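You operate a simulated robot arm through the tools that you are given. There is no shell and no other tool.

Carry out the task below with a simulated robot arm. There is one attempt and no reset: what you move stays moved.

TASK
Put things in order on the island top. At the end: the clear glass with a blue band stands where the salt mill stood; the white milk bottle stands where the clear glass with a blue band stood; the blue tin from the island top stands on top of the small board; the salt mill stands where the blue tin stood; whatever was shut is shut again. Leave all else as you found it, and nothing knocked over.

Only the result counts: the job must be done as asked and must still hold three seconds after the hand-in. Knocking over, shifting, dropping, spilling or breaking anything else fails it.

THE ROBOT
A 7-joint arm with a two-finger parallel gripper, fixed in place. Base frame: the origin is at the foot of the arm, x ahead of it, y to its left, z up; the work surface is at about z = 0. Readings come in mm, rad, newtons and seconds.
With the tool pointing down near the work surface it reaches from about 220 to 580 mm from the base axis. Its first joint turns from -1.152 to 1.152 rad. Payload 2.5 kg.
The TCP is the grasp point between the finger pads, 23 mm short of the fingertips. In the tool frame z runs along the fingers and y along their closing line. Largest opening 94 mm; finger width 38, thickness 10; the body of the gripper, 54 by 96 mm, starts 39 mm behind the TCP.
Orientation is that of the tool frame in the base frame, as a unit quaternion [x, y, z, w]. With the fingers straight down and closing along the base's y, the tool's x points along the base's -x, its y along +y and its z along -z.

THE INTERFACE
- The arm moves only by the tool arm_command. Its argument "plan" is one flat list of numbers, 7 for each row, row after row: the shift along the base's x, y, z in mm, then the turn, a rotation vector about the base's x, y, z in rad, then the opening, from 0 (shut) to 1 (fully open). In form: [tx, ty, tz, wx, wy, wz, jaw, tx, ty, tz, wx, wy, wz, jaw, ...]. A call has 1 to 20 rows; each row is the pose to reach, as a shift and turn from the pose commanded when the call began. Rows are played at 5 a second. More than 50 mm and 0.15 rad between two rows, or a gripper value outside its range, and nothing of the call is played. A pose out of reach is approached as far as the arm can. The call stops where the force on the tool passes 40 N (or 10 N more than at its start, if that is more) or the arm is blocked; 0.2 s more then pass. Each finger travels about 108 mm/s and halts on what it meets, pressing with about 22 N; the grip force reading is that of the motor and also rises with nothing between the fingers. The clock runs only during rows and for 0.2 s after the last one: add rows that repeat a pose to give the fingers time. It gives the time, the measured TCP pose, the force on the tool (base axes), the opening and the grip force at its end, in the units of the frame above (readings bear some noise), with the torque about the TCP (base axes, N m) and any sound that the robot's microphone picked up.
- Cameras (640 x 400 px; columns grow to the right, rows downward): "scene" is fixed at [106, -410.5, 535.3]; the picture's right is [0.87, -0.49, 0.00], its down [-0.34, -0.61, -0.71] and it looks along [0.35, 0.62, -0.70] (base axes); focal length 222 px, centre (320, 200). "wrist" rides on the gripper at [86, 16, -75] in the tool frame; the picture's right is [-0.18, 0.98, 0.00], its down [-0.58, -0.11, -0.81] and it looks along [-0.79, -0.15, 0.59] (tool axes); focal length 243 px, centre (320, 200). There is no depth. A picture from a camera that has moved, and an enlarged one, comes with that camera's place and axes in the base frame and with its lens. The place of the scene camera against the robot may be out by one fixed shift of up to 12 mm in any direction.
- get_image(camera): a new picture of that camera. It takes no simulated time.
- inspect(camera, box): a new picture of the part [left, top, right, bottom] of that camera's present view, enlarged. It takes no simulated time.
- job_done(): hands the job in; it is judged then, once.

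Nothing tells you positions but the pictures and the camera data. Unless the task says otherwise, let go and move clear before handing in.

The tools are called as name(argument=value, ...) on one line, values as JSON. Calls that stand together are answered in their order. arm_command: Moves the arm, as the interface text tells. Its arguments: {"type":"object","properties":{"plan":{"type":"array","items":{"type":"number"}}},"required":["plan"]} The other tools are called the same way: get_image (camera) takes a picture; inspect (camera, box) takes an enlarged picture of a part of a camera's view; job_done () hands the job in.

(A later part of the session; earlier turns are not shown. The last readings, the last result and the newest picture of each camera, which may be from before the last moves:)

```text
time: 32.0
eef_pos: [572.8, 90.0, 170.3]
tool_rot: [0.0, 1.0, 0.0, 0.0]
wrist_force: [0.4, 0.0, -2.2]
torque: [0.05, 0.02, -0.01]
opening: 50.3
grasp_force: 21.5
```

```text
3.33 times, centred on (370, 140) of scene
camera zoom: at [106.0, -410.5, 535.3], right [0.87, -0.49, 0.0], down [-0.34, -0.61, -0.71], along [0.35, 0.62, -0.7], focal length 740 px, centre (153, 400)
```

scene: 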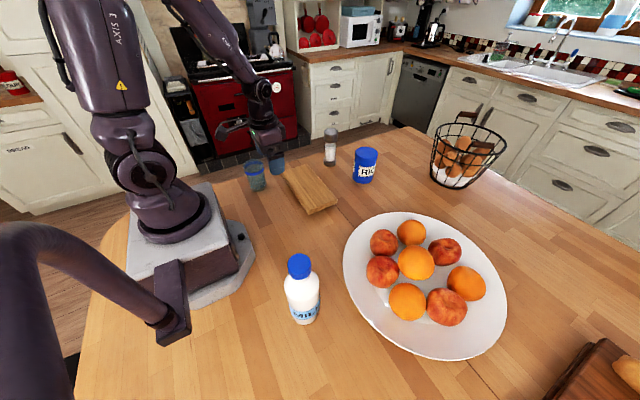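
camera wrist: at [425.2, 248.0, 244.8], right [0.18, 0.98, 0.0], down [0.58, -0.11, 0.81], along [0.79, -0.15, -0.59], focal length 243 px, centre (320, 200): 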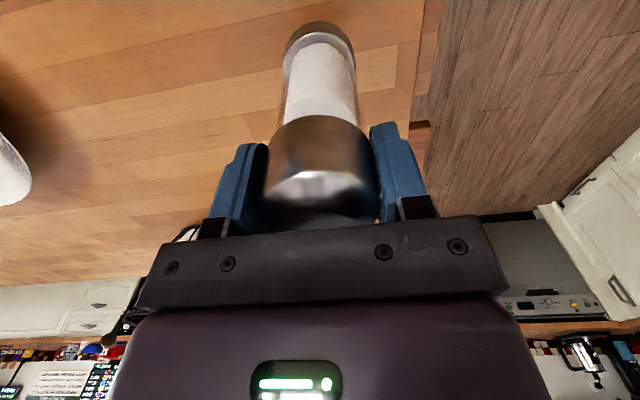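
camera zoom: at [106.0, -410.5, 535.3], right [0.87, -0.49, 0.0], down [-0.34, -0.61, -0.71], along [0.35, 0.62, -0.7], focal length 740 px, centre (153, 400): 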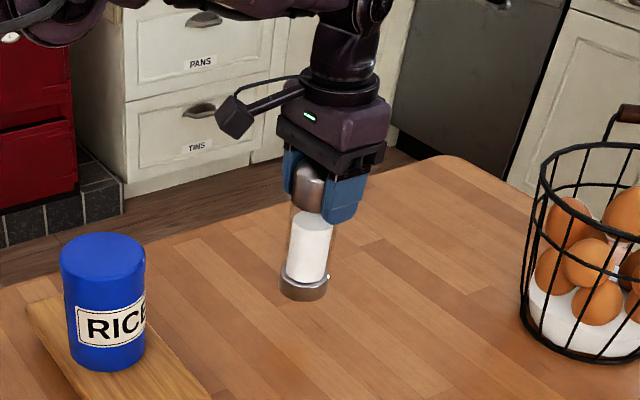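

The mill is over the target and upright. I'll lower it most of the way and then step to contact.

arm_command(plan=[0.5, 0, -8, 0, 0, 0, 0, 0.5, 0, -22, 0, 0, 0, 0, 0.5, 0, -36, 0, 0, 0, 0, 0.5, 0, -44, 0, 0, 0, 0, 0.5, 0, -46.5, 0, 0, 0, 0, 0.5, 0, -47.5, 0, 0, 0, 0, 0.5, 0, -47.5, 0, 0, 0, 0])

arm_command(plan=[0, 0, -1, 0, 0, 0, 0, 0, 0, -1, 0, 0, 0, 0])

arm_command(plan=[0, 0, -1, 0, 0, 0, 0, 0, 0, -1, 0, 0, 0, 0])

```text
time: 33.6
eef_pos: [574.6, 90.5, 123.0]
tool_rot: [0.0, 1.0, 0.0, 0.0]
wrist_force: [0.0, 0.1, -3.5]
torque: [-0.06, 0.01, -0.01]
opening: 50.1
grasp_force: 21.7
```

```text
time: 34.2
eef_pos: [574.7, 90.3, 122.6]
tool_rot: [0.0, 1.0, 0.001, 0.0]
wrist_force: [0.7, -0.1, -2.7]
torque: [-0.01, 0.0, -0.05]
opening: 50.2
grasp_force: 22.1
```

```text
time: 34.8
eef_pos: [574.2, 89.4, 122.2]
tool_rot: [0.001, 1.0, 0.0, 0.0]
wrist_force: [-0.9, 0.7, -2.5]
torque: [-0.01, 0.0, 0.03]
opening: 50.1
grasp_force: 21.7
```

No contact yet, as expected within a millimetre. I'll keep stepping down.

arm_command(plan=[0, 0, -0.7, 0, 0, 0, 0, 0, 0, -0.7, 0, 0, 0, 0])

arm_command(plan=[0, 0, -0.7, 0, 0, 0, 0, 0, 0, -0.7, 0, 0, 0, 0])

```text
time: 35.4
eef_pos: [575.1, 90.8, 120.0]
tool_rot: [-0.001, 1.0, 0.0, 0.0]
wrist_force: [0.2, -0.9, -2.3]
torque: [0.01, 0.0, -0.05]
opening: 50.1
grasp_force: 22.1
```

```text
time: 36.0
eef_pos: [574.7, 91.5, 121.3]
tool_rot: [0.0, 1.0, 0.0, 0.0]
wrist_force: [-1.2, 1.4, 0.1]
torque: [0.05, 0.2, -0.01]
opening: 50.0
grasp_force: 21.7
```

Contact has begun. I'll check the pose, then seat it another 0.5 mm and open slowly.

arm_command(plan=[0, 0, -0.5, 0, 0, 0, 0, 0, 0, -0.5, 0, 0, 0, 0, 0, 0, -0.5, 0, 0, 0, 0.56, 0, 0, -0.5, 0, 0, 0, 0.6, 0, 0, -0.5, 0, 0, 0, 0.66, 0, 0, -0.5, 0, 0, 0, 0.8, 0, 0, -0.5, 0, 0, 0, 1, 0, 0, -0.5, 0, 0, 0, 1])

get_image(camera="wrist")

inspect(camera="scene", box=[290, 80, 450, 200])

```text
time: 37.8
eef_pos: [573.6, 89.8, 119.8]
tool_rot: [0.0, 1.0, 0.0, 0.0]
wrist_force: [-0.7, -0.1, 0.8]
torque: [-0.02, 0.02, 0.01]
opening: 94.0
grasp_force: 0.1
```

```text
taken
camera wrist: at [488.5, 106.5, 194.0], right [0.18, 0.98, 0.0], down [0.58, -0.11, 0.81], along [0.79, -0.15, -0.59], focal length 243 px, centre (320, 200)
```

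wrist: 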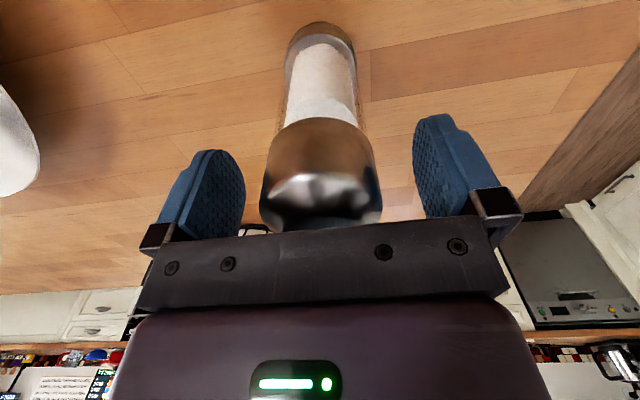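

```text
3.33 times, centred on (370, 140) of scene
camera zoom: at [106.0, -410.5, 535.3], right [0.87, -0.49, 0.0], down [-0.34, -0.61, -0.71], along [0.35, 0.62, -0.7], focal length 740 px, centre (153, 400)
```

zoom: 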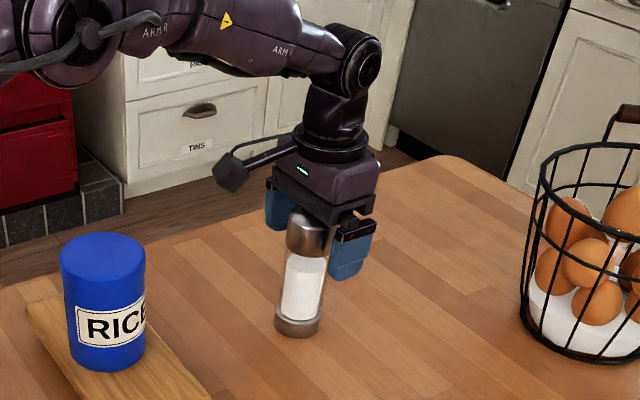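

The mill stands on the tin's old spot. I'll raise straight up and travel high over to the glass.

arm_command(plan=[0, 0, 10, 0, 0, 0, 1, 0, 0, 30, 0, 0, 0, 1, 0, 0, 60, 0, 0, 0, 1, 0, 0, 90, 0, 0, 0, 1, 0, 0, 110, 0, 0, 0, 1, -30, 12, 115, 0, 0, 0, 1, -70, 27, 115, 0, 0, 0, 1, -110, 43, 115, 0, 0, 0, 1, -150, 58, 115, 0, 0, 0, 1, -190, 74, 115, 0, 0, 0, 1, -230, 90, 115, 0, 0, 0, 1, -270, 105, 115, 0, 0, 0, 1, -310, 121, 110, 0, 0, 0, 1, -345, 135, 95, 0, 0, 0, 1, -364, 142, 80, 0, 0, 0, 1, -364, 142, 70, 0, 0, 0, 1, -364, 142, 70, 0, 0, 0, 1])

get_image(camera="wrist")

get_image(camera="scene")

inspect(camera="scene", box=[200, 80, 360, 200])

```text
time: 41.4
eef_pos: [209.8, 232.7, 189.7]
tool_rot: [0.0, 1.0, 0.0, 0.0]
wrist_force: [-0.4, 0.9, -0.1]
torque: [0.04, 0.0, -0.01]
opening: 94.0
grasp_force: 0.0
```

```text
taken
camera wrist: at [123.5, 248.8, 263.7], right [0.18, 0.98, 0.0], down [0.58, -0.11, 0.81], along [0.79, -0.15, -0.59], focal length 243 px, centre (320, 200)
```

wrist: 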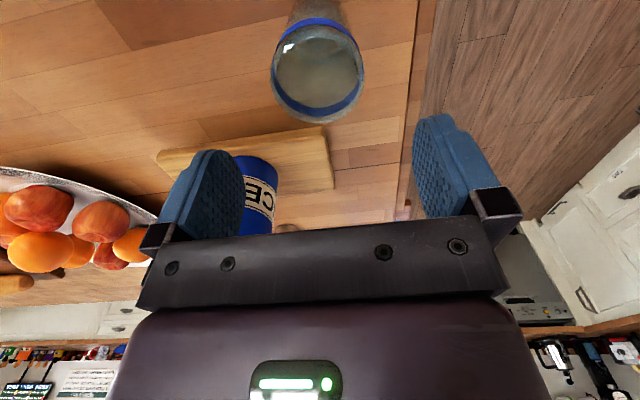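

```text
taken
```

scene: 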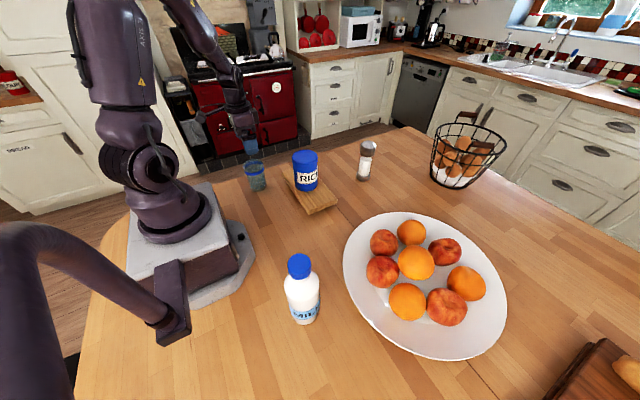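

```text
3.33 times, centred on (280, 140) of scene
camera zoom: at [106.0, -410.5, 535.3], right [0.87, -0.49, 0.0], down [-0.34, -0.61, -0.71], along [0.35, 0.62, -0.7], focal length 740 px, centre (453, 400)
```

zoom: 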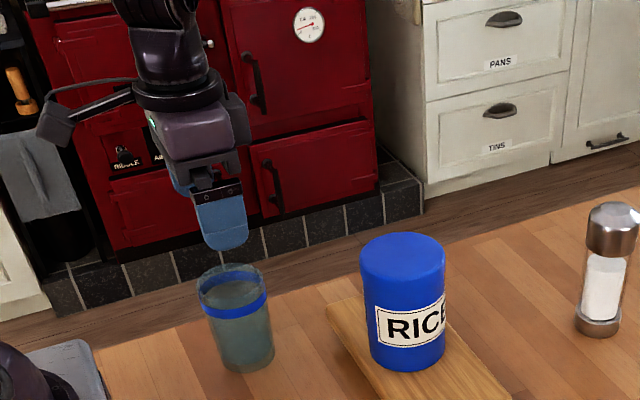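

The glass rim centre is at about (208.5, 232), right under the gripper. I'll lower gently around it to z ≈ 66.

arm_command(plan=[-1, 0, -15, 0, 0, 0, 1, -1, 0, -32, 0, 0, 0, 1, -1, 0, -49, 0, 0, 0, 1, -1, 0, -66, 0, 0, 0, 1, -1, 0, -83, 0, 0, 0, 1, -1, 0, -98, 0, 0, 0, 1, -1, 0, -110, 0, 0, 0, 1, -1, 0, -118, 0, 0, 0, 1, -1, 0, -118, 0, 0, 0, 1])

get_image(camera="wrist")

inspect(camera="scene", box=[215, 120, 315, 210])

```text
time: 43.4
eef_pos: [209.4, 232.8, 72.3]
tool_rot: [-0.001, 1.0, 0.0, 0.0]
wrist_force: [0.2, -1.3, 0.3]
torque: [0.0, 0.0, -0.01]
opening: 93.8
grasp_force: 0.0
```

```text
taken
camera wrist: at [124.4, 249.0, 145.9], right [0.18, 0.98, 0.0], down [0.58, -0.11, 0.81], along [0.79, -0.15, -0.59], focal length 243 px, centre (320, 200)
```

wrist: 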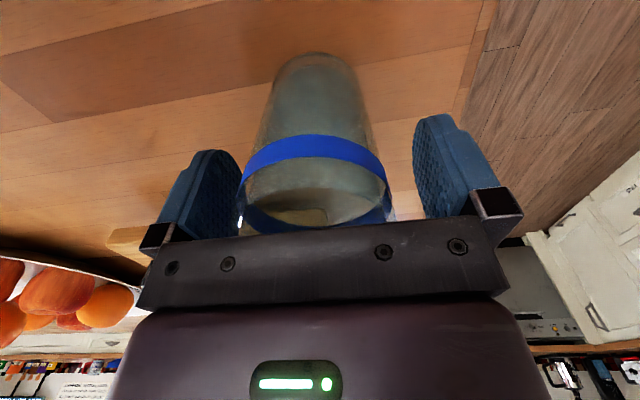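

```text
4.44 times, centred on (265, 165) of scene
camera zoom: at [106.0, -410.5, 535.3], right [0.87, -0.49, 0.0], down [-0.34, -0.61, -0.71], along [0.35, 0.62, -0.7], focal length 987 px, centre (564, 356)
```

zoom: 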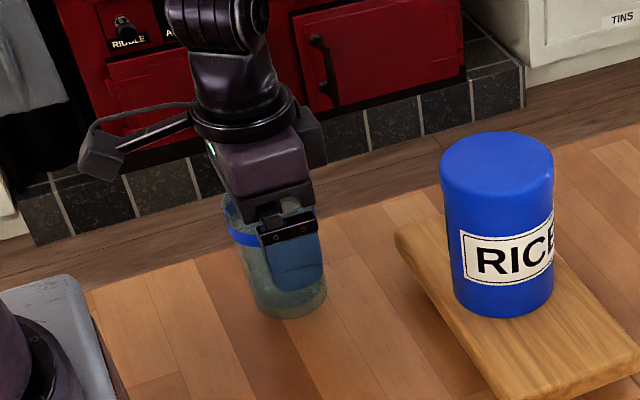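

The glass is centred between the fingers with room above the rim. I'll go down 5 mm more and close very gradually.

arm_command(plan=[0, 0, -5, 0, 0, 0, 1, 0, 0, -5, 0, 0, 0, 0.9, 0, 0, -5, 0, 0, 0, 0.84, 0, 0, -5, 0, 0, 0, 0.81, 0, 0, -5, 0, 0, 0, 0.79, 0, 0, -5, 0, 0, 0, 0.77, 0, 0, -5, 0, 0, 0, 0.75, 0, 0, -5, 0, 0, 0, 0.73, 0, 0, -5, 0, 0, 0, 0.71, 0, 0, -5, 0, 0, 0, 0.69, 0, 0, -5, 0, 0, 0, 0.67, 0, 0, -5, 0, 0, 0, 0.65, 0, 0, -5, 0, 0, 0, 0.63, 0, 0, -5, 0, 0, 0, 0.61, 0, 0, -5, 0, 0, 0, 0.5, 0, 0, -5, 0, 0, 0, 0.3, 0, 0, -5, 0, 0, 0, 0])

get_image(camera="wrist")

inspect(camera="scene", box=[215, 120, 315, 210])

```text
time: 47.0
eef_pos: [210.7, 231.5, 67.3]
tool_rot: [0.0, 1.0, 0.0, 0.0]
wrist_force: [-0.2, -0.7, -0.1]
torque: [-0.01, -0.01, -0.01]
opening: 65.1
grasp_force: 21.5
```

```text
taken
camera wrist: at [124.1, 248.4, 141.6], right [0.18, 0.98, 0.0], down [0.58, -0.11, 0.81], along [0.79, -0.15, -0.59], focal length 243 px, centre (320, 200)
```

wrist: 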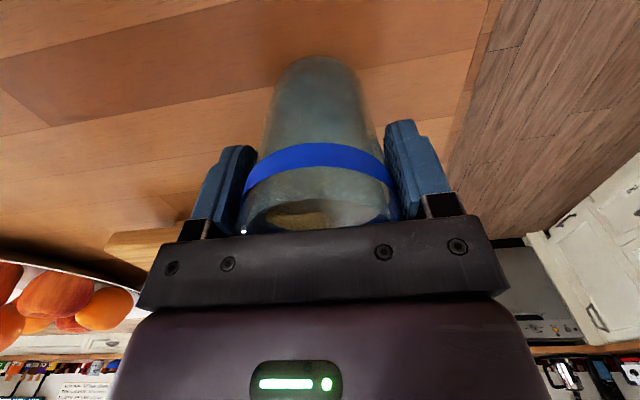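

```text
4.44 times, centred on (265, 165) of scene
camera zoom: at [106.0, -410.5, 535.3], right [0.87, -0.49, 0.0], down [-0.34, -0.61, -0.71], along [0.35, 0.62, -0.7], focal length 987 px, centre (564, 356)
```

zoom: 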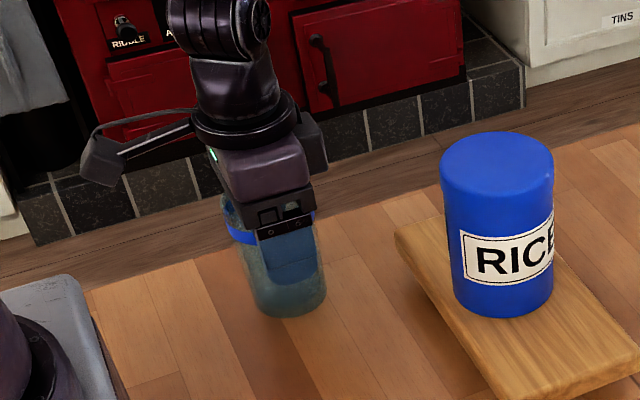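

The glass is gripped at 65 mm, and its spot is about (209.5, 232). I'll lift it slowly and smoothly by 70 mm.

arm_command(plan=[0, 0, 1, 0, 0, 0, 0, 0, 0, 3, 0, 0, 0, 0, 0, 0, 6, 0, 0, 0, 0, 0, 0, 11, 0, 0, 0, 0, 0, 0, 17, 0, 0, 0, 0, 0, 0, 24, 0, 0, 0, 0, 0, 0, 31, 0, 0, 0, 0, 0, 0, 38, 0, 0, 0, 0, 0, 0, 45, 0, 0, 0, 0, 0, 0, 52, 0, 0, 0, 0, 0, 0, 58, 0, 0, 0, 0, 0, 0, 63, 0, 0, 0, 0, 0, 0, 67, 0, 0, 0, 0, 0, 0, 69, 0, 0, 0, 0, 0, 0, 70, 0, 0, 0, 0, 0, 0, 70, 0, 0, 0, 0])

get_image(camera="wrist")

inspect(camera="scene", box=[215, 100, 335, 200])

```text
time: 50.4
eef_pos: [209.8, 231.5, 135.6]
tool_rot: [0.0, 1.0, 0.0, 0.0]
wrist_force: [-0.1, 0.5, -2.0]
torque: [0.02, 0.01, 0.02]
opening: 65.0
grasp_force: 22.1
```

```text
taken
camera wrist: at [123.6, 248.4, 210.9], right [0.18, 0.98, 0.0], down [0.58, -0.11, 0.81], along [0.79, -0.15, -0.59], focal length 243 px, centre (320, 200)
```

wrist: 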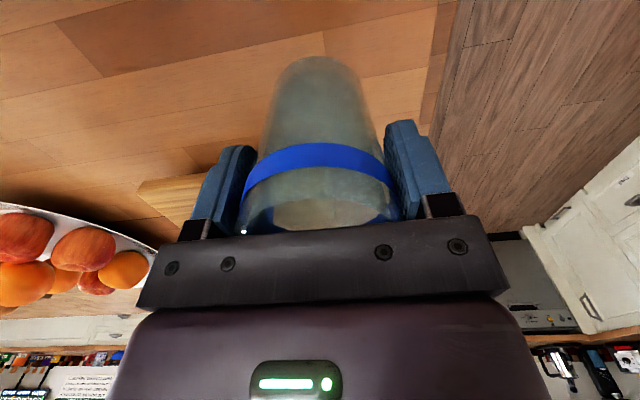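

```text
4.00 times, centred on (275, 150) of scene
camera zoom: at [106.0, -410.5, 535.3], right [0.87, -0.49, 0.0], down [-0.34, -0.61, -0.71], along [0.35, 0.62, -0.7], focal length 889 px, centre (500, 400)
```

zoom: 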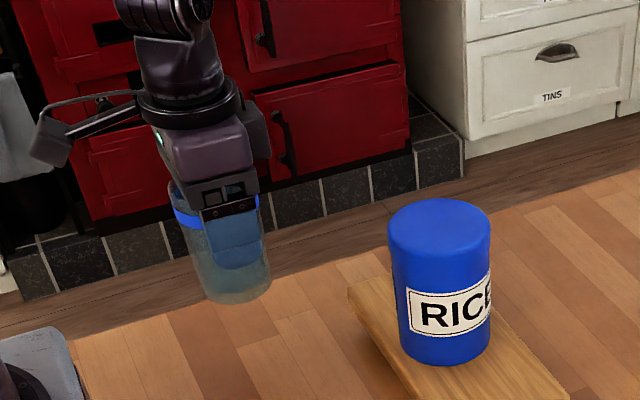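

The glass is lifted level, with its base about 70 mm up and clear of the board. I'll move it smoothly to the mill's old spot.

arm_command(plan=[3, 0, 0, 0, 0, 0, 0, 9, 0, 0, 0, 0, 0, 0, 19, 0, 0, 0, 0, 0, 0, 33, 0, 0, 0, 0, 0, 0, 51, 0, 0, 0, 0, 0, 0, 72, 0, 0, 0, 0, 0, 0, 95, 0, 0, 0, 0, 0, 0, 117, -0.5, 0, 0, 0, 0, 0, 139, -1, 0, 0, 0, 0, 0, 162, -1, 0, 0, 0, 0, 0, 184, -1.5, 0, 0, 0, 0, 0, 206, -2, 0, 0, 0, 0, 0, 229, -2, 0, 0, 0, 0, 0, 250, -2, 0, 0, 0, 0, 0, 268, -2, 0, 0, 0, 0, 0, 282, -2, 0, 0, 0, 0, 0, 292, -2, 0, 0, 0, 0, 0, 298, -2, 0, 0, 0, 0, 0, 301, -2, 0, 0, 0, 0, 0, 301, -2, 0, 0, 0, 0, 0])

get_image(camera="wrist")

inspect(camera="scene", box=[270, 80, 400, 200])

```text
time: 54.6
eef_pos: [512.0, 230.6, 137.0]
tool_rot: [0.0, 1.0, 0.001, 0.001]
wrist_force: [0.5, -0.3, -2.4]
torque: [0.0, 0.01, 0.0]
opening: 65.2
grasp_force: 22.0
```

```text
taken
camera wrist: at [424.7, 246.9, 211.6], right [0.18, 0.98, 0.0], down [0.58, -0.11, 0.81], along [0.79, -0.15, -0.59], focal length 243 px, centre (320, 200)
```

wrist: 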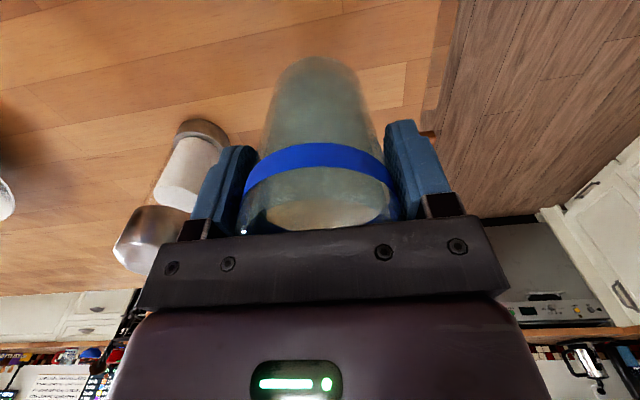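

```text
3.33 times, centred on (335, 140) of scene
camera zoom: at [106.0, -410.5, 535.3], right [0.87, -0.49, 0.0], down [-0.34, -0.61, -0.71], along [0.35, 0.62, -0.7], focal length 740 px, centre (270, 400)
```

zoom: 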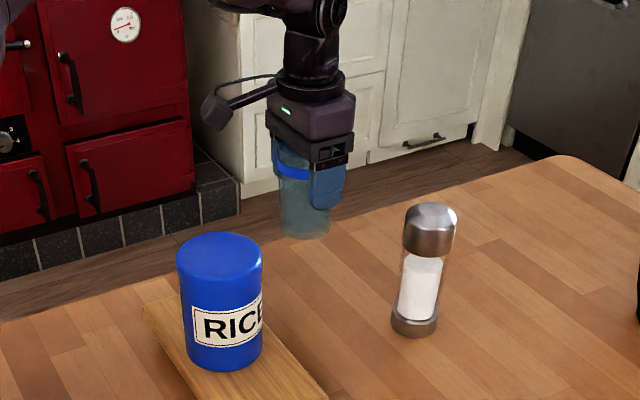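

The glass is above the mill's old place, level and full. I'll lower it smoothly, stopping just short of the surface.

arm_command(plan=[0, 0, -1, 0, 0, 0, 0, 0, 0, -4, 0, 0, 0, 0, 0, 0, -9, 0, 0, 0, 0, 0, 0, -16, 0, 0, 0, 0, 0, 0, -24, 0, 0, 0, 0, 0, 0, -32, 0, 0, 0, 0, 0, 0, -40, 0, 0, 0, 0, 0, 0, -48, 0, 0, 0, 0, 0, 0, -55, 0, 0, 0, 0, 0, 0, -60, 0, 0, 0, 0, 0, 0, -64, 0, 0, 0, 0, 0, 0, -66, 0, 0, 0, 0, 0, 0, -67, 0, 0, 0, 0, 0, 0, -67, 0, 0, 0, 0])

arm_command(plan=[0, 0, -1, 0, 0, 0, 0, 0, 0, -1, 0, 0, 0, 0])

arm_command(plan=[0, 0, -1, 0, 0, 0, 0, 0, 0, -1, 0, 0, 0, 0])

inspect(camera="scene", box=[290, 110, 390, 200])

```text
time: 57.6
eef_pos: [511.0, 230.2, 69.7]
tool_rot: [0.0, 1.0, 0.001, 0.0]
wrist_force: [0.4, -0.2, -2.7]
torque: [0.01, -0.03, 0.01]
opening: 65.2
grasp_force: 21.7
```

```text
time: 58.2
eef_pos: [510.5, 230.6, 68.2]
tool_rot: [0.0, 1.0, 0.0, 0.0]
wrist_force: [-0.3, 0.1, -2.7]
torque: [0.01, -0.01, 0.0]
opening: 64.9
grasp_force: 21.4
```

```text
time: 58.8
eef_pos: [511.6, 230.2, 67.8]
tool_rot: [-0.001, 1.0, 0.0, -0.001]
wrist_force: [-0.1, 0.0, -2.2]
torque: [0.05, 0.02, 0.02]
opening: 65.1
grasp_force: 22.1
```

```text
4.44 times, centred on (340, 155) of scene
camera zoom: at [106.0, -410.5, 535.3], right [0.87, -0.49, 0.0], down [-0.34, -0.61, -0.71], along [0.35, 0.62, -0.7], focal length 987 px, centre (231, 400)
```

zoom: 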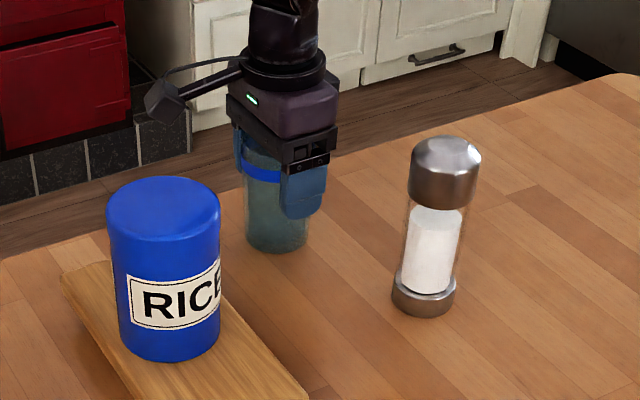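

No contact yet, with about a millimetre to go. I'll continue in small steps.

arm_command(plan=[0, 0, -0.7, 0, 0, 0, 0, 0, 0, -0.7, 0, 0, 0, 0])

arm_command(plan=[0, 0, -0.6, 0, 0, 0, 0, 0, 0, -0.6, 0, 0, 0, 0])

```text
time: 59.4
eef_pos: [510.4, 230.2, 68.2]
tool_rot: [0.0, 1.0, 0.0, 0.0]
wrist_force: [0.3, -0.1, -0.7]
torque: [-0.03, -0.06, 0.0]
opening: 65.3
grasp_force: 22.5
```

```text
time: 60.0
eef_pos: [509.6, 231.0, 66.7]
tool_rot: [0.0, 1.0, 0.0, 0.001]
wrist_force: [-0.6, -2.8, 3.4]
torque: [0.03, 0.09, 0.03]
opening: 64.8
grasp_force: 22.2
```

Contact is confirmed, with the force now pushing upward. I'll open the fingers slowly to leave the glass standing.

arm_command(plan=[0, 0, 0, 0, 0, 0, 0.7, 0, 0, 0, 0, 0, 0, 0.73, 0, 0, 0, 0, 0, 0, 0.77, 0, 0, 0, 0, 0, 0, 0.83, 0, 0, 0, 0, 0, 0, 0.9, 0, 0, 0, 0, 0, 0, 1, 0, 0, 0, 0, 0, 0, 1])

get_image(camera="wrist")

inspect(camera="scene", box=[290, 110, 390, 200])

```text
time: 61.6
eef_pos: [510.5, 230.3, 66.8]
tool_rot: [0.0, 1.0, 0.0, 0.0]
wrist_force: [0.2, 0.2, -0.3]
torque: [-0.02, 0.02, 0.01]
opening: 94.0
grasp_force: 0.1
```

```text
taken
camera wrist: at [424.7, 247.2, 141.0], right [0.18, 0.98, 0.0], down [0.58, -0.11, 0.81], along [0.79, -0.15, -0.59], focal length 243 px, centre (320, 200)
```

wrist: 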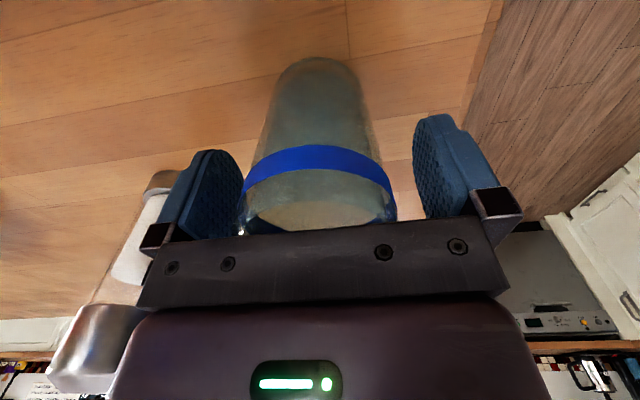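

```text
4.44 times, centred on (340, 155) of scene
camera zoom: at [106.0, -410.5, 535.3], right [0.87, -0.49, 0.0], down [-0.34, -0.61, -0.71], along [0.35, 0.62, -0.7], focal length 987 px, centre (231, 400)
```

zoom: 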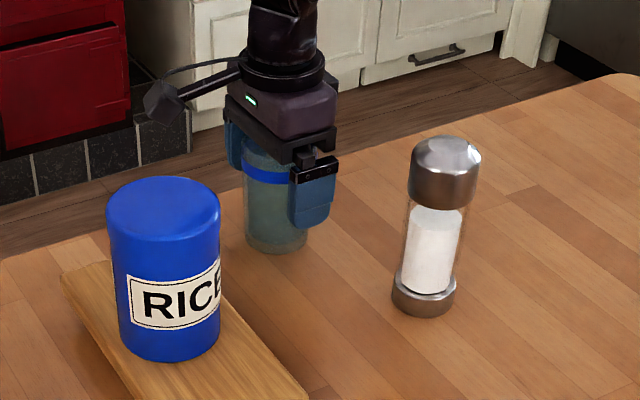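

The glass stands where the mill was, still full. I'll raise straight up clear of it before travelling.

arm_command(plan=[0, 0, 5, 0, 0, 0, 1, 0, 0, 15, 0, 0, 0, 1, 0, 0, 32, 0, 0, 0, 1, 0, 0, 55, 0, 0, 0, 1, 0, 0, 85, 0, 0, 0, 1, 0, 0, 120, 0, 0, 0, 1, -15, -15, 150, 0, 0, 0, 1, -35, -35, 180, 0, 0, 0, 1, -60, -60, 210, 0, 0, 0, 1, -85, -85, 240, 0, 0, 0, 1, -110, -110, 263, 0, 0, 0, 1, -110, -110, 263, 0, 0, 0, 1])

inspect(camera="scene", box=[230, 110, 400, 220])

get_image(camera="wrist")

```text
time: 64.2
eef_pos: [401.1, 118.5, 329.1]
tool_rot: [0.0, 1.0, 0.0, 0.0]
wrist_force: [0.2, -0.1, -1.0]
torque: [-0.01, 0.0, 0.02]
opening: 94.0
grasp_force: 0.1
```

```text
3.64 times, centred on (315, 165) of scene
camera zoom: at [105.9, -410.5, 535.3], right [0.87, -0.49, 0.0], down [-0.34, -0.61, -0.71], along [0.35, 0.62, -0.7], focal length 808 px, centre (338, 327)
```

zoom: 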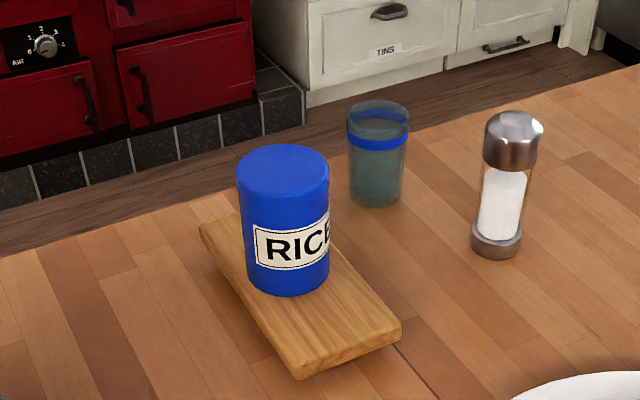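

```text
taken
camera wrist: at [315.8, 135.5, 402.6], right [0.18, 0.98, 0.0], down [0.58, -0.11, 0.81], along [0.79, -0.15, -0.59], focal length 243 px, centre (320, 200)
```

wrist: 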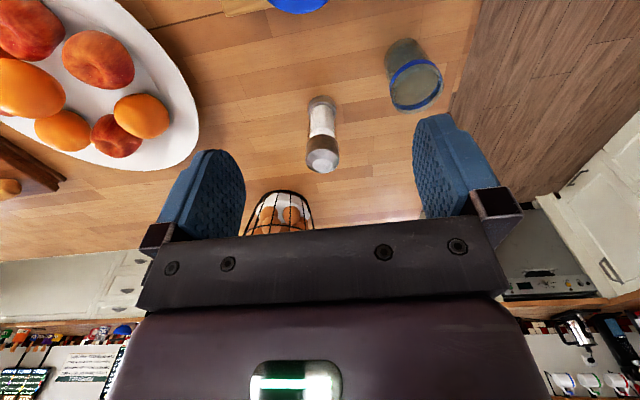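

Tin, mill and glass are all standing in their places. I'll swing round high toward the milk bottle, turning the tool to stay radial.

arm_command(plan=[-12, -22, 1, 0, 0, -0.02, 1, -32, -58, 3, 0, 0, -0.08, 1, -52, -98, 5, 0, 0, -0.15, 1, -71, -138, 6, 0, 0, -0.25, 1, -90, -168, 8, 0, 0, -0.35, 1, -110, -198, 10, 0, 0, -0.45, 1, -131, -224, 11, 0, 0, -0.55, 1, -155, -250, 11, 0, 0, -0.66, 1, -180, -275, 11, 0, 0, -0.77, 1, -207, -300, 11, 0, 0, -0.87, 1, -235, -320, 11, 0, 0, -0.95, 1, -260, -337, 11, 0, 0, -1.0, 1, -260, -337, 11, 0, 0, -1.0, 1])

get_image(camera="wrist")

get_image(camera="scene")

```text
time: 67.0
eef_pos: [140.6, -219.2, 340.2]
tool_rot: [0.479, 0.878, 0.0, -0.001]
wrist_force: [-0.1, 0.3, 0.5]
torque: [-0.02, -0.01, 0.02]
opening: 94.1
grasp_force: 0.1
```

```text
taken
camera wrist: at [107.9, -135.8, 414.9], right [0.93, 0.38, 0.0], down [0.22, -0.55, 0.81], along [0.3, -0.75, -0.59], focal length 243 px, centre (320, 200)
```

wrist: 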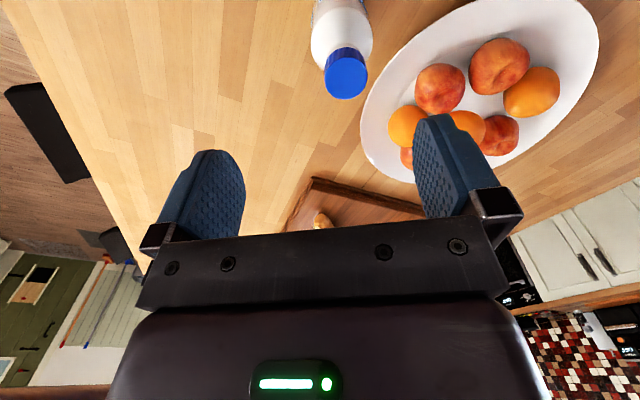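

```text
taken
```

scene: 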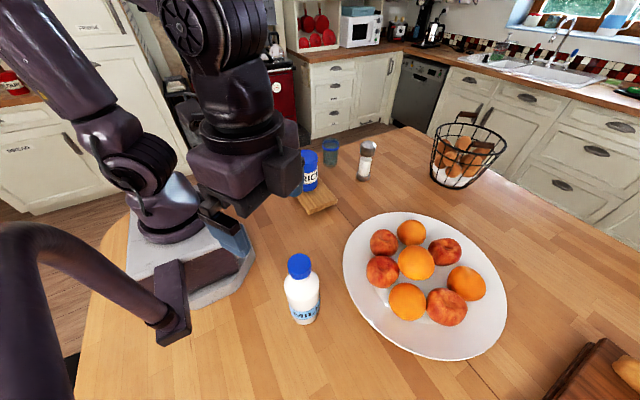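

I can see the bottle's cap and body from here. I'll zoom in to measure its centre and height.

inspect(camera="wrist", box=[280, 0, 400, 110])

inspect(camera="scene", box=[240, 230, 360, 330])

```text
3.64 times, centred on (340, 55) of wrist
camera zoom: at [107.9, -135.8, 414.9], right [0.93, 0.38, 0.0], down [0.22, -0.55, 0.81], along [0.3, -0.75, -0.59], focal length 882 px, centre (247, 727)
```

zoom: 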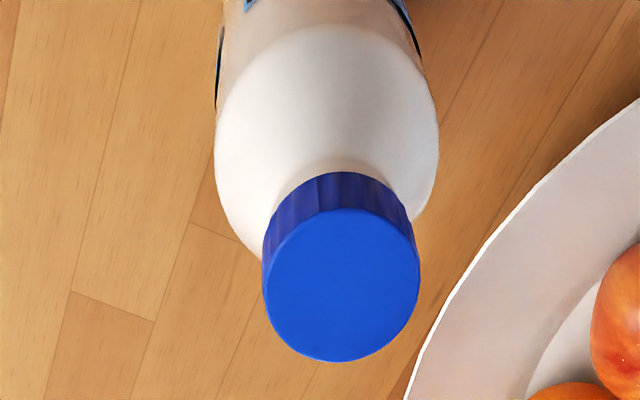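

```text
4.00 times, centred on (300, 280) of scene
camera zoom: at [105.9, -410.5, 535.3], right [0.87, -0.49, 0.0], down [-0.34, -0.61, -0.71], along [0.35, 0.62, -0.7], focal length 889 px, centre (400, -120)
```

zoom: 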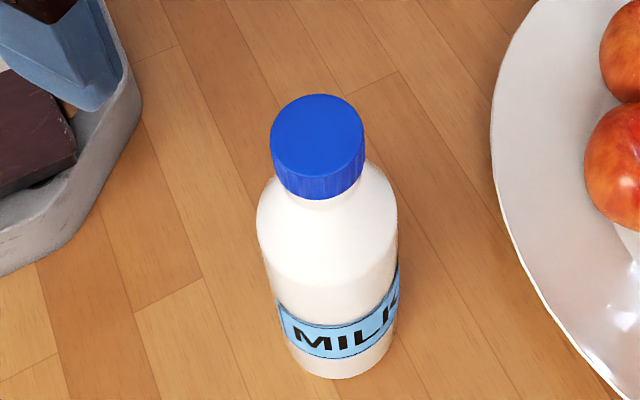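

Triangulation puts the cap at about (169, -230), with the bottle about 202 mm tall and 62 mm across. I'll hover above it with the fingertips still clear and check again.

arm_command(plan=[7, -3, -15, 0, 0, 0, 1, 16, -6, -35, 0, 0, 0, 1, 24, -9, -58, 0, 0, 0, 1, 28.5, -11, -74, 0, 0, 0, 1, 28.5, -11, -80, 0, 0, 0, 1, 28.5, -11, -80, 0, 0, 0, 1])

get_image(camera="wrist")

get_image(camera="scene")

```text
time: 68.4
eef_pos: [170.6, -227.9, 260.1]
tool_rot: [0.479, 0.878, 0.0, 0.0]
wrist_force: [-0.5, 0.4, 0.3]
torque: [0.0, 0.0, 0.01]
opening: 94.2
grasp_force: 0.0
```

```text
taken
camera wrist: at [137.5, -145.7, 334.8], right [0.93, 0.38, 0.0], down [0.22, -0.55, 0.81], along [0.3, -0.75, -0.59], focal length 243 px, centre (320, 200)
```

wrist: 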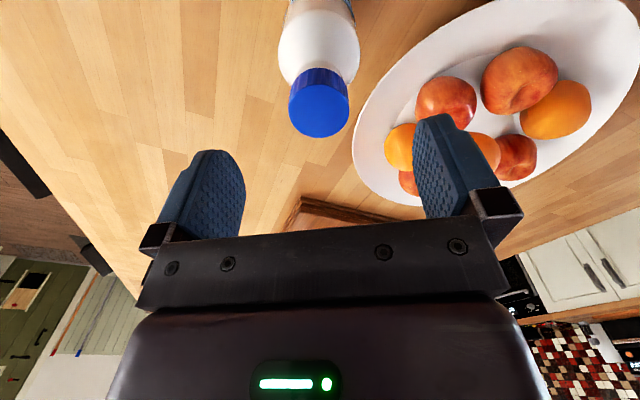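

```text
taken
```

scene: 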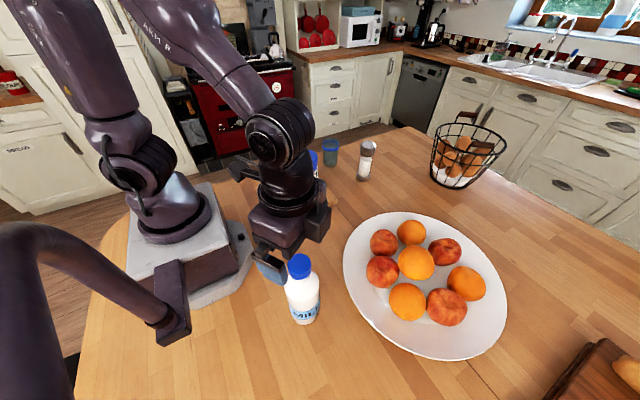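

The cap is 37 mm across, from about z = 180 to 200, and sits right under the TCP. I'll lower so the fingertips just reach the cap's lower edge, above the shoulder.

arm_command(plan=[0, 0, -12, 0, 0, 0, 1, 0, 0, -26, 0, 0, 0, 1, 0, 0, -40, 0, 0, 0, 1, 0, 0, -52, 0, 0, 0, 1, 0, 0, -57, 0, 0, 0, 1, 0, 0, -57, 0, 0, 0, 1])

get_image(camera="wrist")

inspect(camera="scene", box=[230, 220, 370, 330])

```text
time: 69.8
eef_pos: [168.9, -227.9, 204.1]
tool_rot: [0.48, 0.877, 0.0, 0.0]
wrist_force: [0.0, -0.5, -0.3]
torque: [0.03, 0.0, -0.01]
opening: 94.2
grasp_force: 0.0
```

```text
taken
camera wrist: at [136.7, -145.9, 277.4], right [0.93, 0.38, 0.0], down [0.22, -0.55, 0.81], along [0.3, -0.75, -0.59], focal length 243 px, centre (320, 200)
```

wrist: 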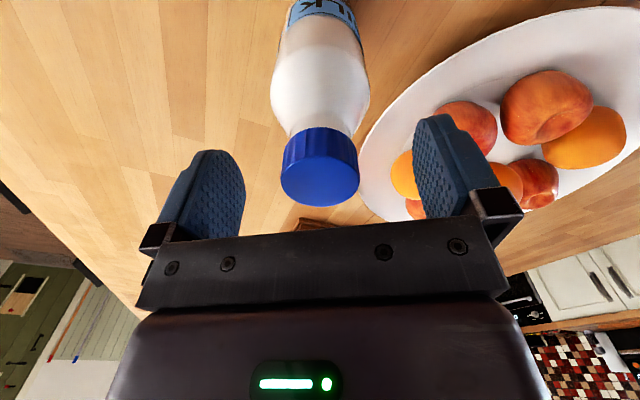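

```text
3.64 times, centred on (300, 275) of scene
camera zoom: at [106.0, -410.5, 535.3], right [0.87, -0.49, 0.0], down [-0.34, -0.61, -0.71], along [0.35, 0.62, -0.7], focal length 808 px, centre (393, -73)
```

zoom: 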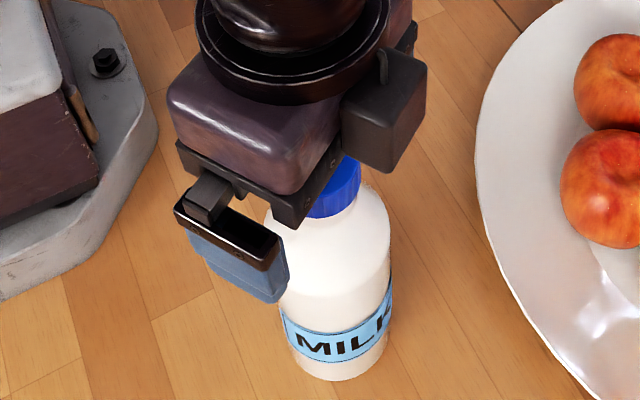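

The fingers straddle the cap, but the exact cap height is still uncertain. I'll zoom in to measure it before closing.

inspect(camera="wrist", box=[240, 0, 400, 220])

inspect(camera="wrist", box=[260, 110, 380, 220])

```text
1.82 times, centred on (320, 110) of wrist
camera zoom: at [136.7, -145.9, 277.4], right [0.93, 0.38, 0.0], down [0.22, -0.55, 0.81], along [0.3, -0.75, -0.59], focal length 441 px, centre (320, 364)
```

zoom: 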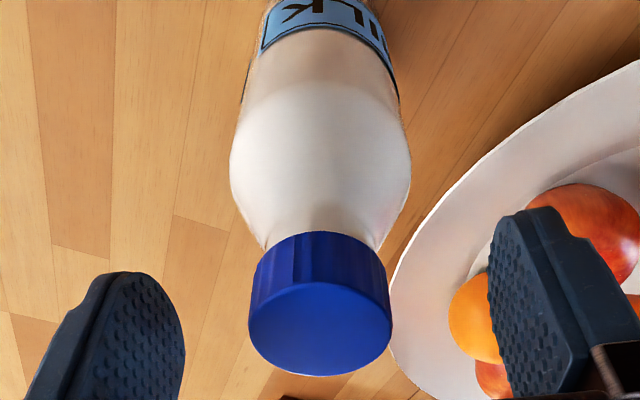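

```text
3.64 times, centred on (320, 165) of wrist
camera zoom: at [136.7, -145.9, 277.4], right [0.93, 0.38, 0.0], down [0.22, -0.55, 0.81], along [0.3, -0.75, -0.59], focal length 882 px, centre (320, 327)
```

zoom: 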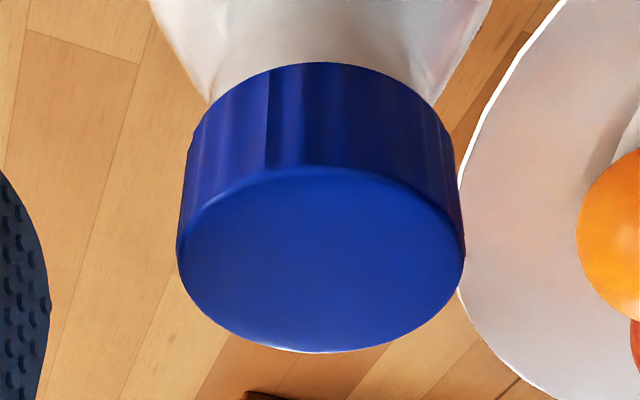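

The cap centre is at about (171, -231) and its top at z ≈ 201. I'll shift 4 mm outward, lower to z ≈ 200, and then close gradually.

arm_command(plan=[1, -2, -1, 0, 0, 0, 1, 1.5, -3.5, -2.5, 0, 0, 0, 1, 1.5, -3.5, -2.5, 0, 0, 0, 0.85, 1.5, -3.5, -2.5, 0, 0, 0, 0.7, 1.5, -3.5, -2.5, 0, 0, 0, 0.6, 1.5, -3.5, -2.5, 0, 0, 0, 0.53, 1.5, -3.5, -2.5, 0, 0, 0, 0.49, 1.5, -3.5, -2.5, 0, 0, 0, 0.47, 1.5, -3.5, -2.5, 0, 0, 0, 0.45, 1.5, -3.5, -2.5, 0, 0, 0, 0.43, 1.5, -3.5, -2.5, 0, 0, 0, 0.41, 1.5, -3.5, -2.5, 0, 0, 0, 0.39, 1.5, -3.5, -2.5, 0, 0, 0, 0.37, 1.5, -3.5, -2.5, 0, 0, 0, 0.3, 1.5, -3.5, -2.5, 0, 0, 0, 0.15, 1.5, -3.5, -2.5, 0, 0, 0, 0, 1.5, -3.5, -2.5, 0, 0, 0, 0])

get_image(camera="wrist")

inspect(camera="scene", box=[230, 220, 370, 330])

```text
time: 73.4
eef_pos: [170.2, -232.2, 200.8]
tool_rot: [0.48, 0.877, 0.0, -0.001]
wrist_force: [1.7, 1.5, 0.2]
torque: [0.09, -0.26, 0.02]
opening: 37.7
grasp_force: 22.4
```

```text
taken
camera wrist: at [138.3, -149.6, 275.2], right [0.93, 0.38, 0.0], down [0.22, -0.55, 0.81], along [0.3, -0.75, -0.59], focal length 243 px, centre (320, 200)
```

wrist: 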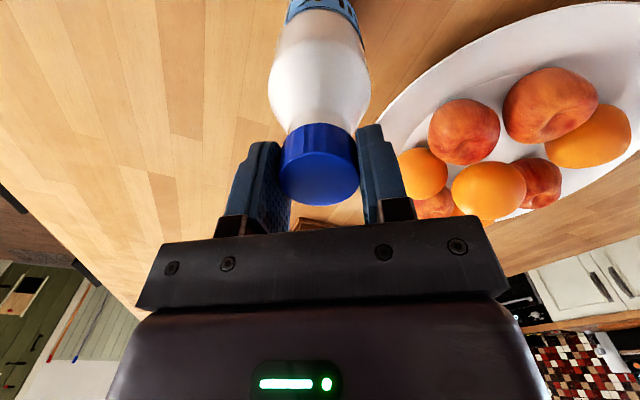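

```text
3.64 times, centred on (300, 275) of scene
camera zoom: at [106.0, -410.5, 535.3], right [0.87, -0.49, 0.0], down [-0.34, -0.61, -0.71], along [0.35, 0.62, -0.7], focal length 808 px, centre (393, -73)
```

zoom: 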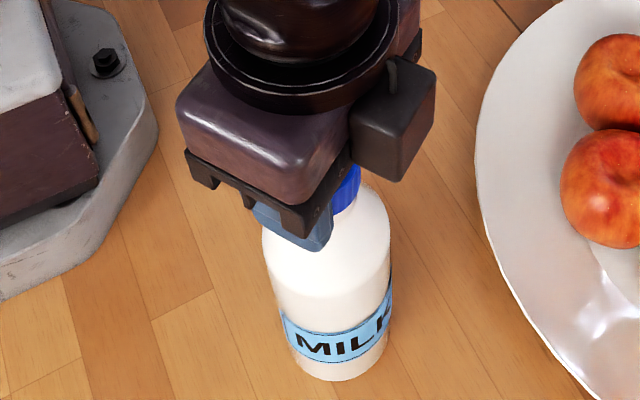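

The cap is gripped at 37.7 mm and the bottle is still upright. I'll lift slowly by 10 mm and check that it holds.

arm_command(plan=[0, 0, 1, 0, 0, 0, 0, 0, 0, 3, 0, 0, 0, 0, 0, 0, 6, 0, 0, 0, 0, 0, 0, 9, 0, 0, 0, 0, 0, 0, 10, 0, 0, 0, 0, 0, 0, 10, 0, 0, 0, 0])

get_image(camera="wrist")

inspect(camera="scene", box=[230, 220, 370, 330])

```text
time: 74.8
eef_pos: [171.4, -231.3, 211.4]
tool_rot: [0.48, 0.877, 0.001, 0.0]
wrist_force: [-0.1, -0.3, -5.6]
torque: [-0.04, 0.06, -0.02]
opening: 37.8
grasp_force: 21.7
```

```text
taken
camera wrist: at [138.2, -149.3, 285.1], right [0.93, 0.38, 0.0], down [0.22, -0.55, 0.81], along [0.3, -0.75, -0.59], focal length 243 px, centre (320, 200)
```

wrist: 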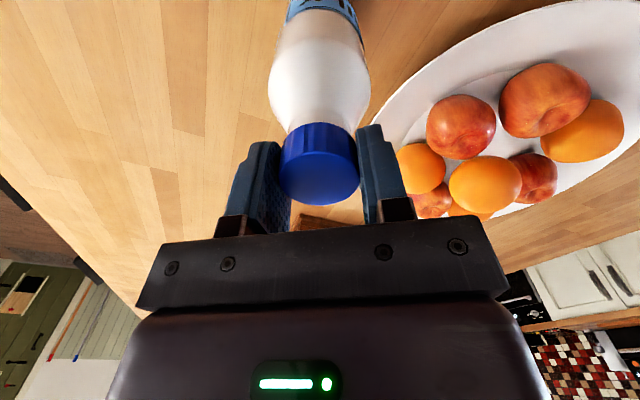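

```text
3.64 times, centred on (300, 275) of scene
camera zoom: at [106.0, -410.5, 535.3], right [0.87, -0.49, 0.0], down [-0.34, -0.61, -0.71], along [0.35, 0.62, -0.7], focal length 808 px, centre (393, -73)
```

zoom: 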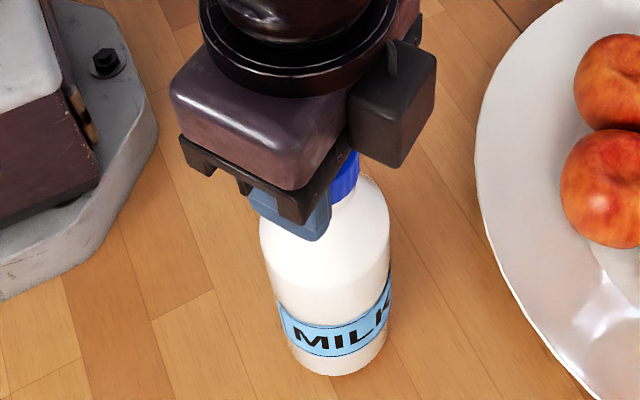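

The bottle holds and weighs about 5.6 N. I'll lift it another 85 mm so its base clears the board height.

arm_command(plan=[0, 0, 3, 0, 0, 0, 0, 0, 0, 9, 0, 0, 0, 0, 0, 0, 18, 0, 0, 0, 0, 0, 0, 30, 0, 0, 0, 0, 0, 0, 43, 0, 0, 0, 0, 0, 0, 56, 0, 0, 0, 0, 0, 0, 68, 0, 0, 0, 0, 0, 0, 77, 0, 0, 0, 0, 0, 0, 83, 0, 0, 0, 0, 0, 0, 85, 0, 0, 0, 0, 0, 0, 85, 0, 0, 0, 0])

get_image(camera="scene")

get_image(camera="wrist")

```text
time: 77.2
eef_pos: [171.1, -231.1, 295.7]
tool_rot: [0.48, 0.877, 0.0, 0.0]
wrist_force: [0.0, -0.3, -6.4]
torque: [-0.02, 0.02, 0.04]
opening: 37.7
grasp_force: 21.7
```

```text
taken
```

scene: 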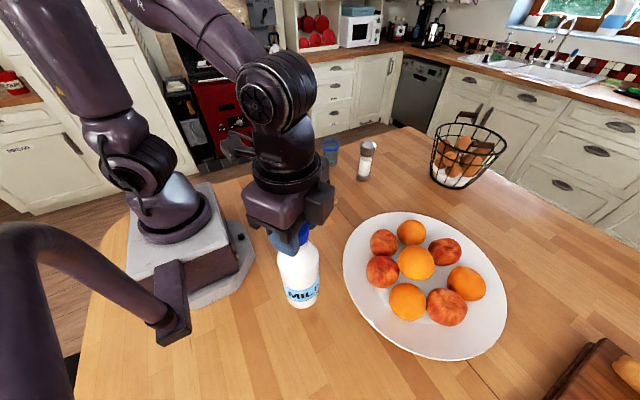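

```text
taken
camera wrist: at [138.0, -149.2, 370.6], right [0.93, 0.38, 0.0], down [0.22, -0.55, 0.81], along [0.3, -0.75, -0.59], focal length 243 px, centre (320, 200)
```

wrist: 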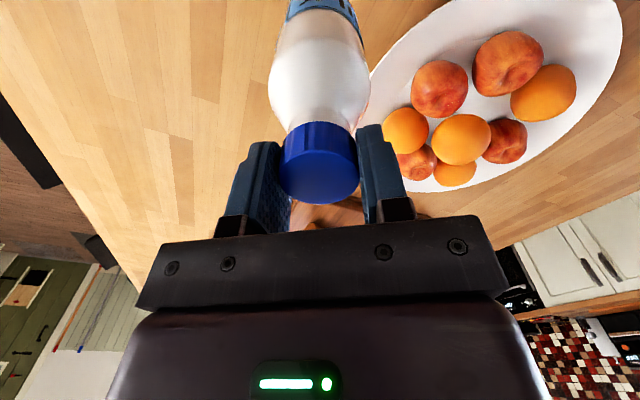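

No slipping, and the base is about 95 mm up. I'll carry the bottle along an arc in front of the robot, keeping inside the board and tin.

arm_command(plan=[3.9, 3.9, 0, 0, 0, 0.02, 0, 11.6, 12.6, 0, 0, 0, 0.06, 0, 22.3, 26.2, 0, 0, 0, 0.12, 0, 35.1, 45, 0, 0, 0, 0.2, 0, 48.7, 66.1, 0, 0, 0, 0.29, 0, 60.1, 88, 0, 0, 0, 0.38, 0, 70.3, 110.3, 0, 0, 0, 0.47, 0, 78.3, 133.2, 0, 0, 0, 0.56, 0, 86.1, 156, 0, 0, 0, 0.65, 0, 91.9, 179.4, 0, 0, 0, 0.74, 0, 95.2, 200.6, 0, 0, 0, 0.82, 0, 96.6, 216.6, 0, 0, 0, 0.88, 0, 97, 227.3, 0, 0, 0, 0.92, 0, 97, 231.5, 0, 0, 0, 0.9355, 0, 97, 231.5, 0, 0, 0, 0.9355, 0])

get_image(camera="scene")

get_image(camera="wrist")

```text
time: 80.4
eef_pos: [267.0, 0.8, 296.7]
tool_rot: [0.032, 0.999, 0.0, 0.001]
wrist_force: [0.7, -1.4, -5.9]
torque: [0.06, 0.02, -0.02]
opening: 37.6
grasp_force: 22.1
```

```text
taken
```

scene: 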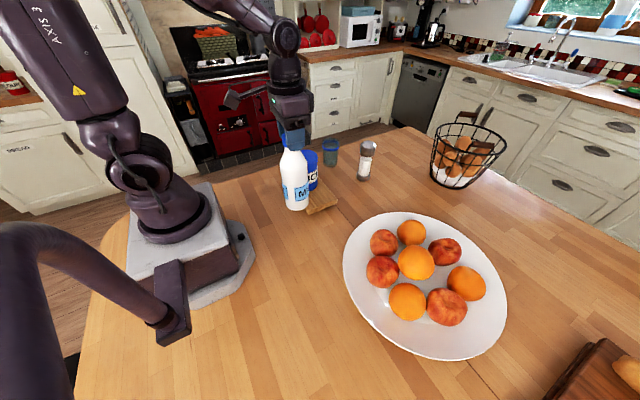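

```text
taken
camera wrist: at [182.4, 22.9, 370.8], right [0.25, 0.97, 0.0], down [0.57, -0.15, 0.81], along [0.78, -0.2, -0.59], focal length 243 px, centre (320, 200)
```

wrist: 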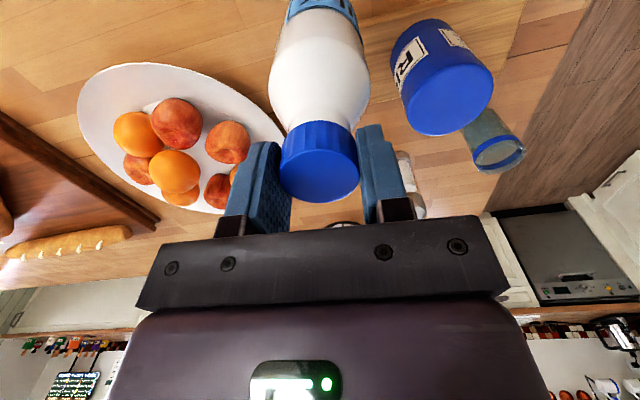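

Halfway there, and the bottle is steady and well clear of the tin. I'll continue the arc to the glass's old spot at (209.5, 232).

arm_command(plan=[0, 5.4, 0, 0, 0, 0.02, 0, -1.5, 16, 0, 0, 0, 0.06, 0, -4.9, 31.7, 0, 0, 0, 0.12, 0, -10.2, 52.2, 0, 0, 0, 0.2, 0, -17, 74.9, 0, 0, 0, 0.29, 0, -24.7, 97.2, 0, 0, 0, 0.38, 0, -32.6, 119.6, 0, 0, 0, 0.47, 0, -39.2, 143.4, 0, 0, 0, 0.56, 0, -43.4, 167.2, 0, 0, 0, 0.64, 0, -47.4, 189.7, 0, 0, 0, 0.71, 0, -51.9, 209.5, 0, 0, 0, 0.77, 0, -55.6, 223.1, 0, 0, 0, 0.81, 0, -58.5, 232, 0, 0, 0, 0.8364, 0, -58.5, 232, 0, 0, 0, 0.8364, 0])

get_image(camera="scene")

get_image(camera="wrist")

```text
time: 83.4
eef_pos: [208.8, 231.9, 295.9]
tool_rot: [-0.377, 0.926, 0.0, 0.0]
wrist_force: [-0.4, 0.7, -5.5]
torque: [0.06, 0.05, -0.01]
opening: 37.2
grasp_force: 22.0
```

```text
taken
```

scene: 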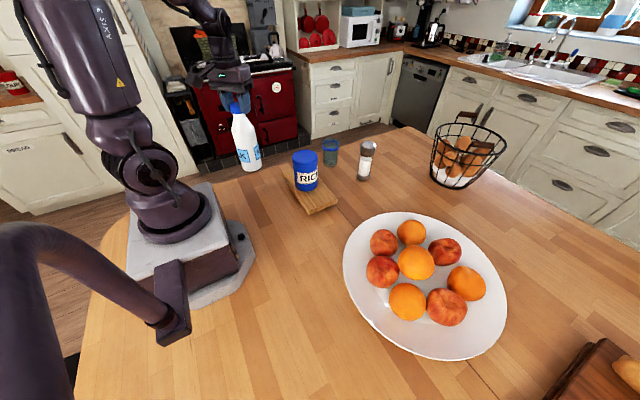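

```text
taken
camera wrist: at [136.2, 184.0, 369.5], right [-0.55, 0.83, 0.0], down [0.49, 0.33, 0.81], along [0.67, 0.45, -0.59], focal length 243 px, centre (320, 200)
```

wrist: 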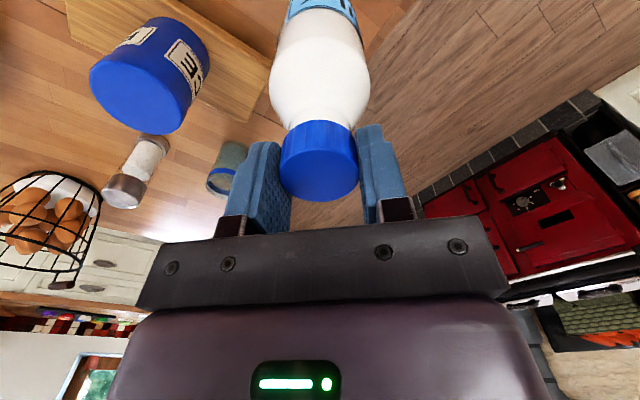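

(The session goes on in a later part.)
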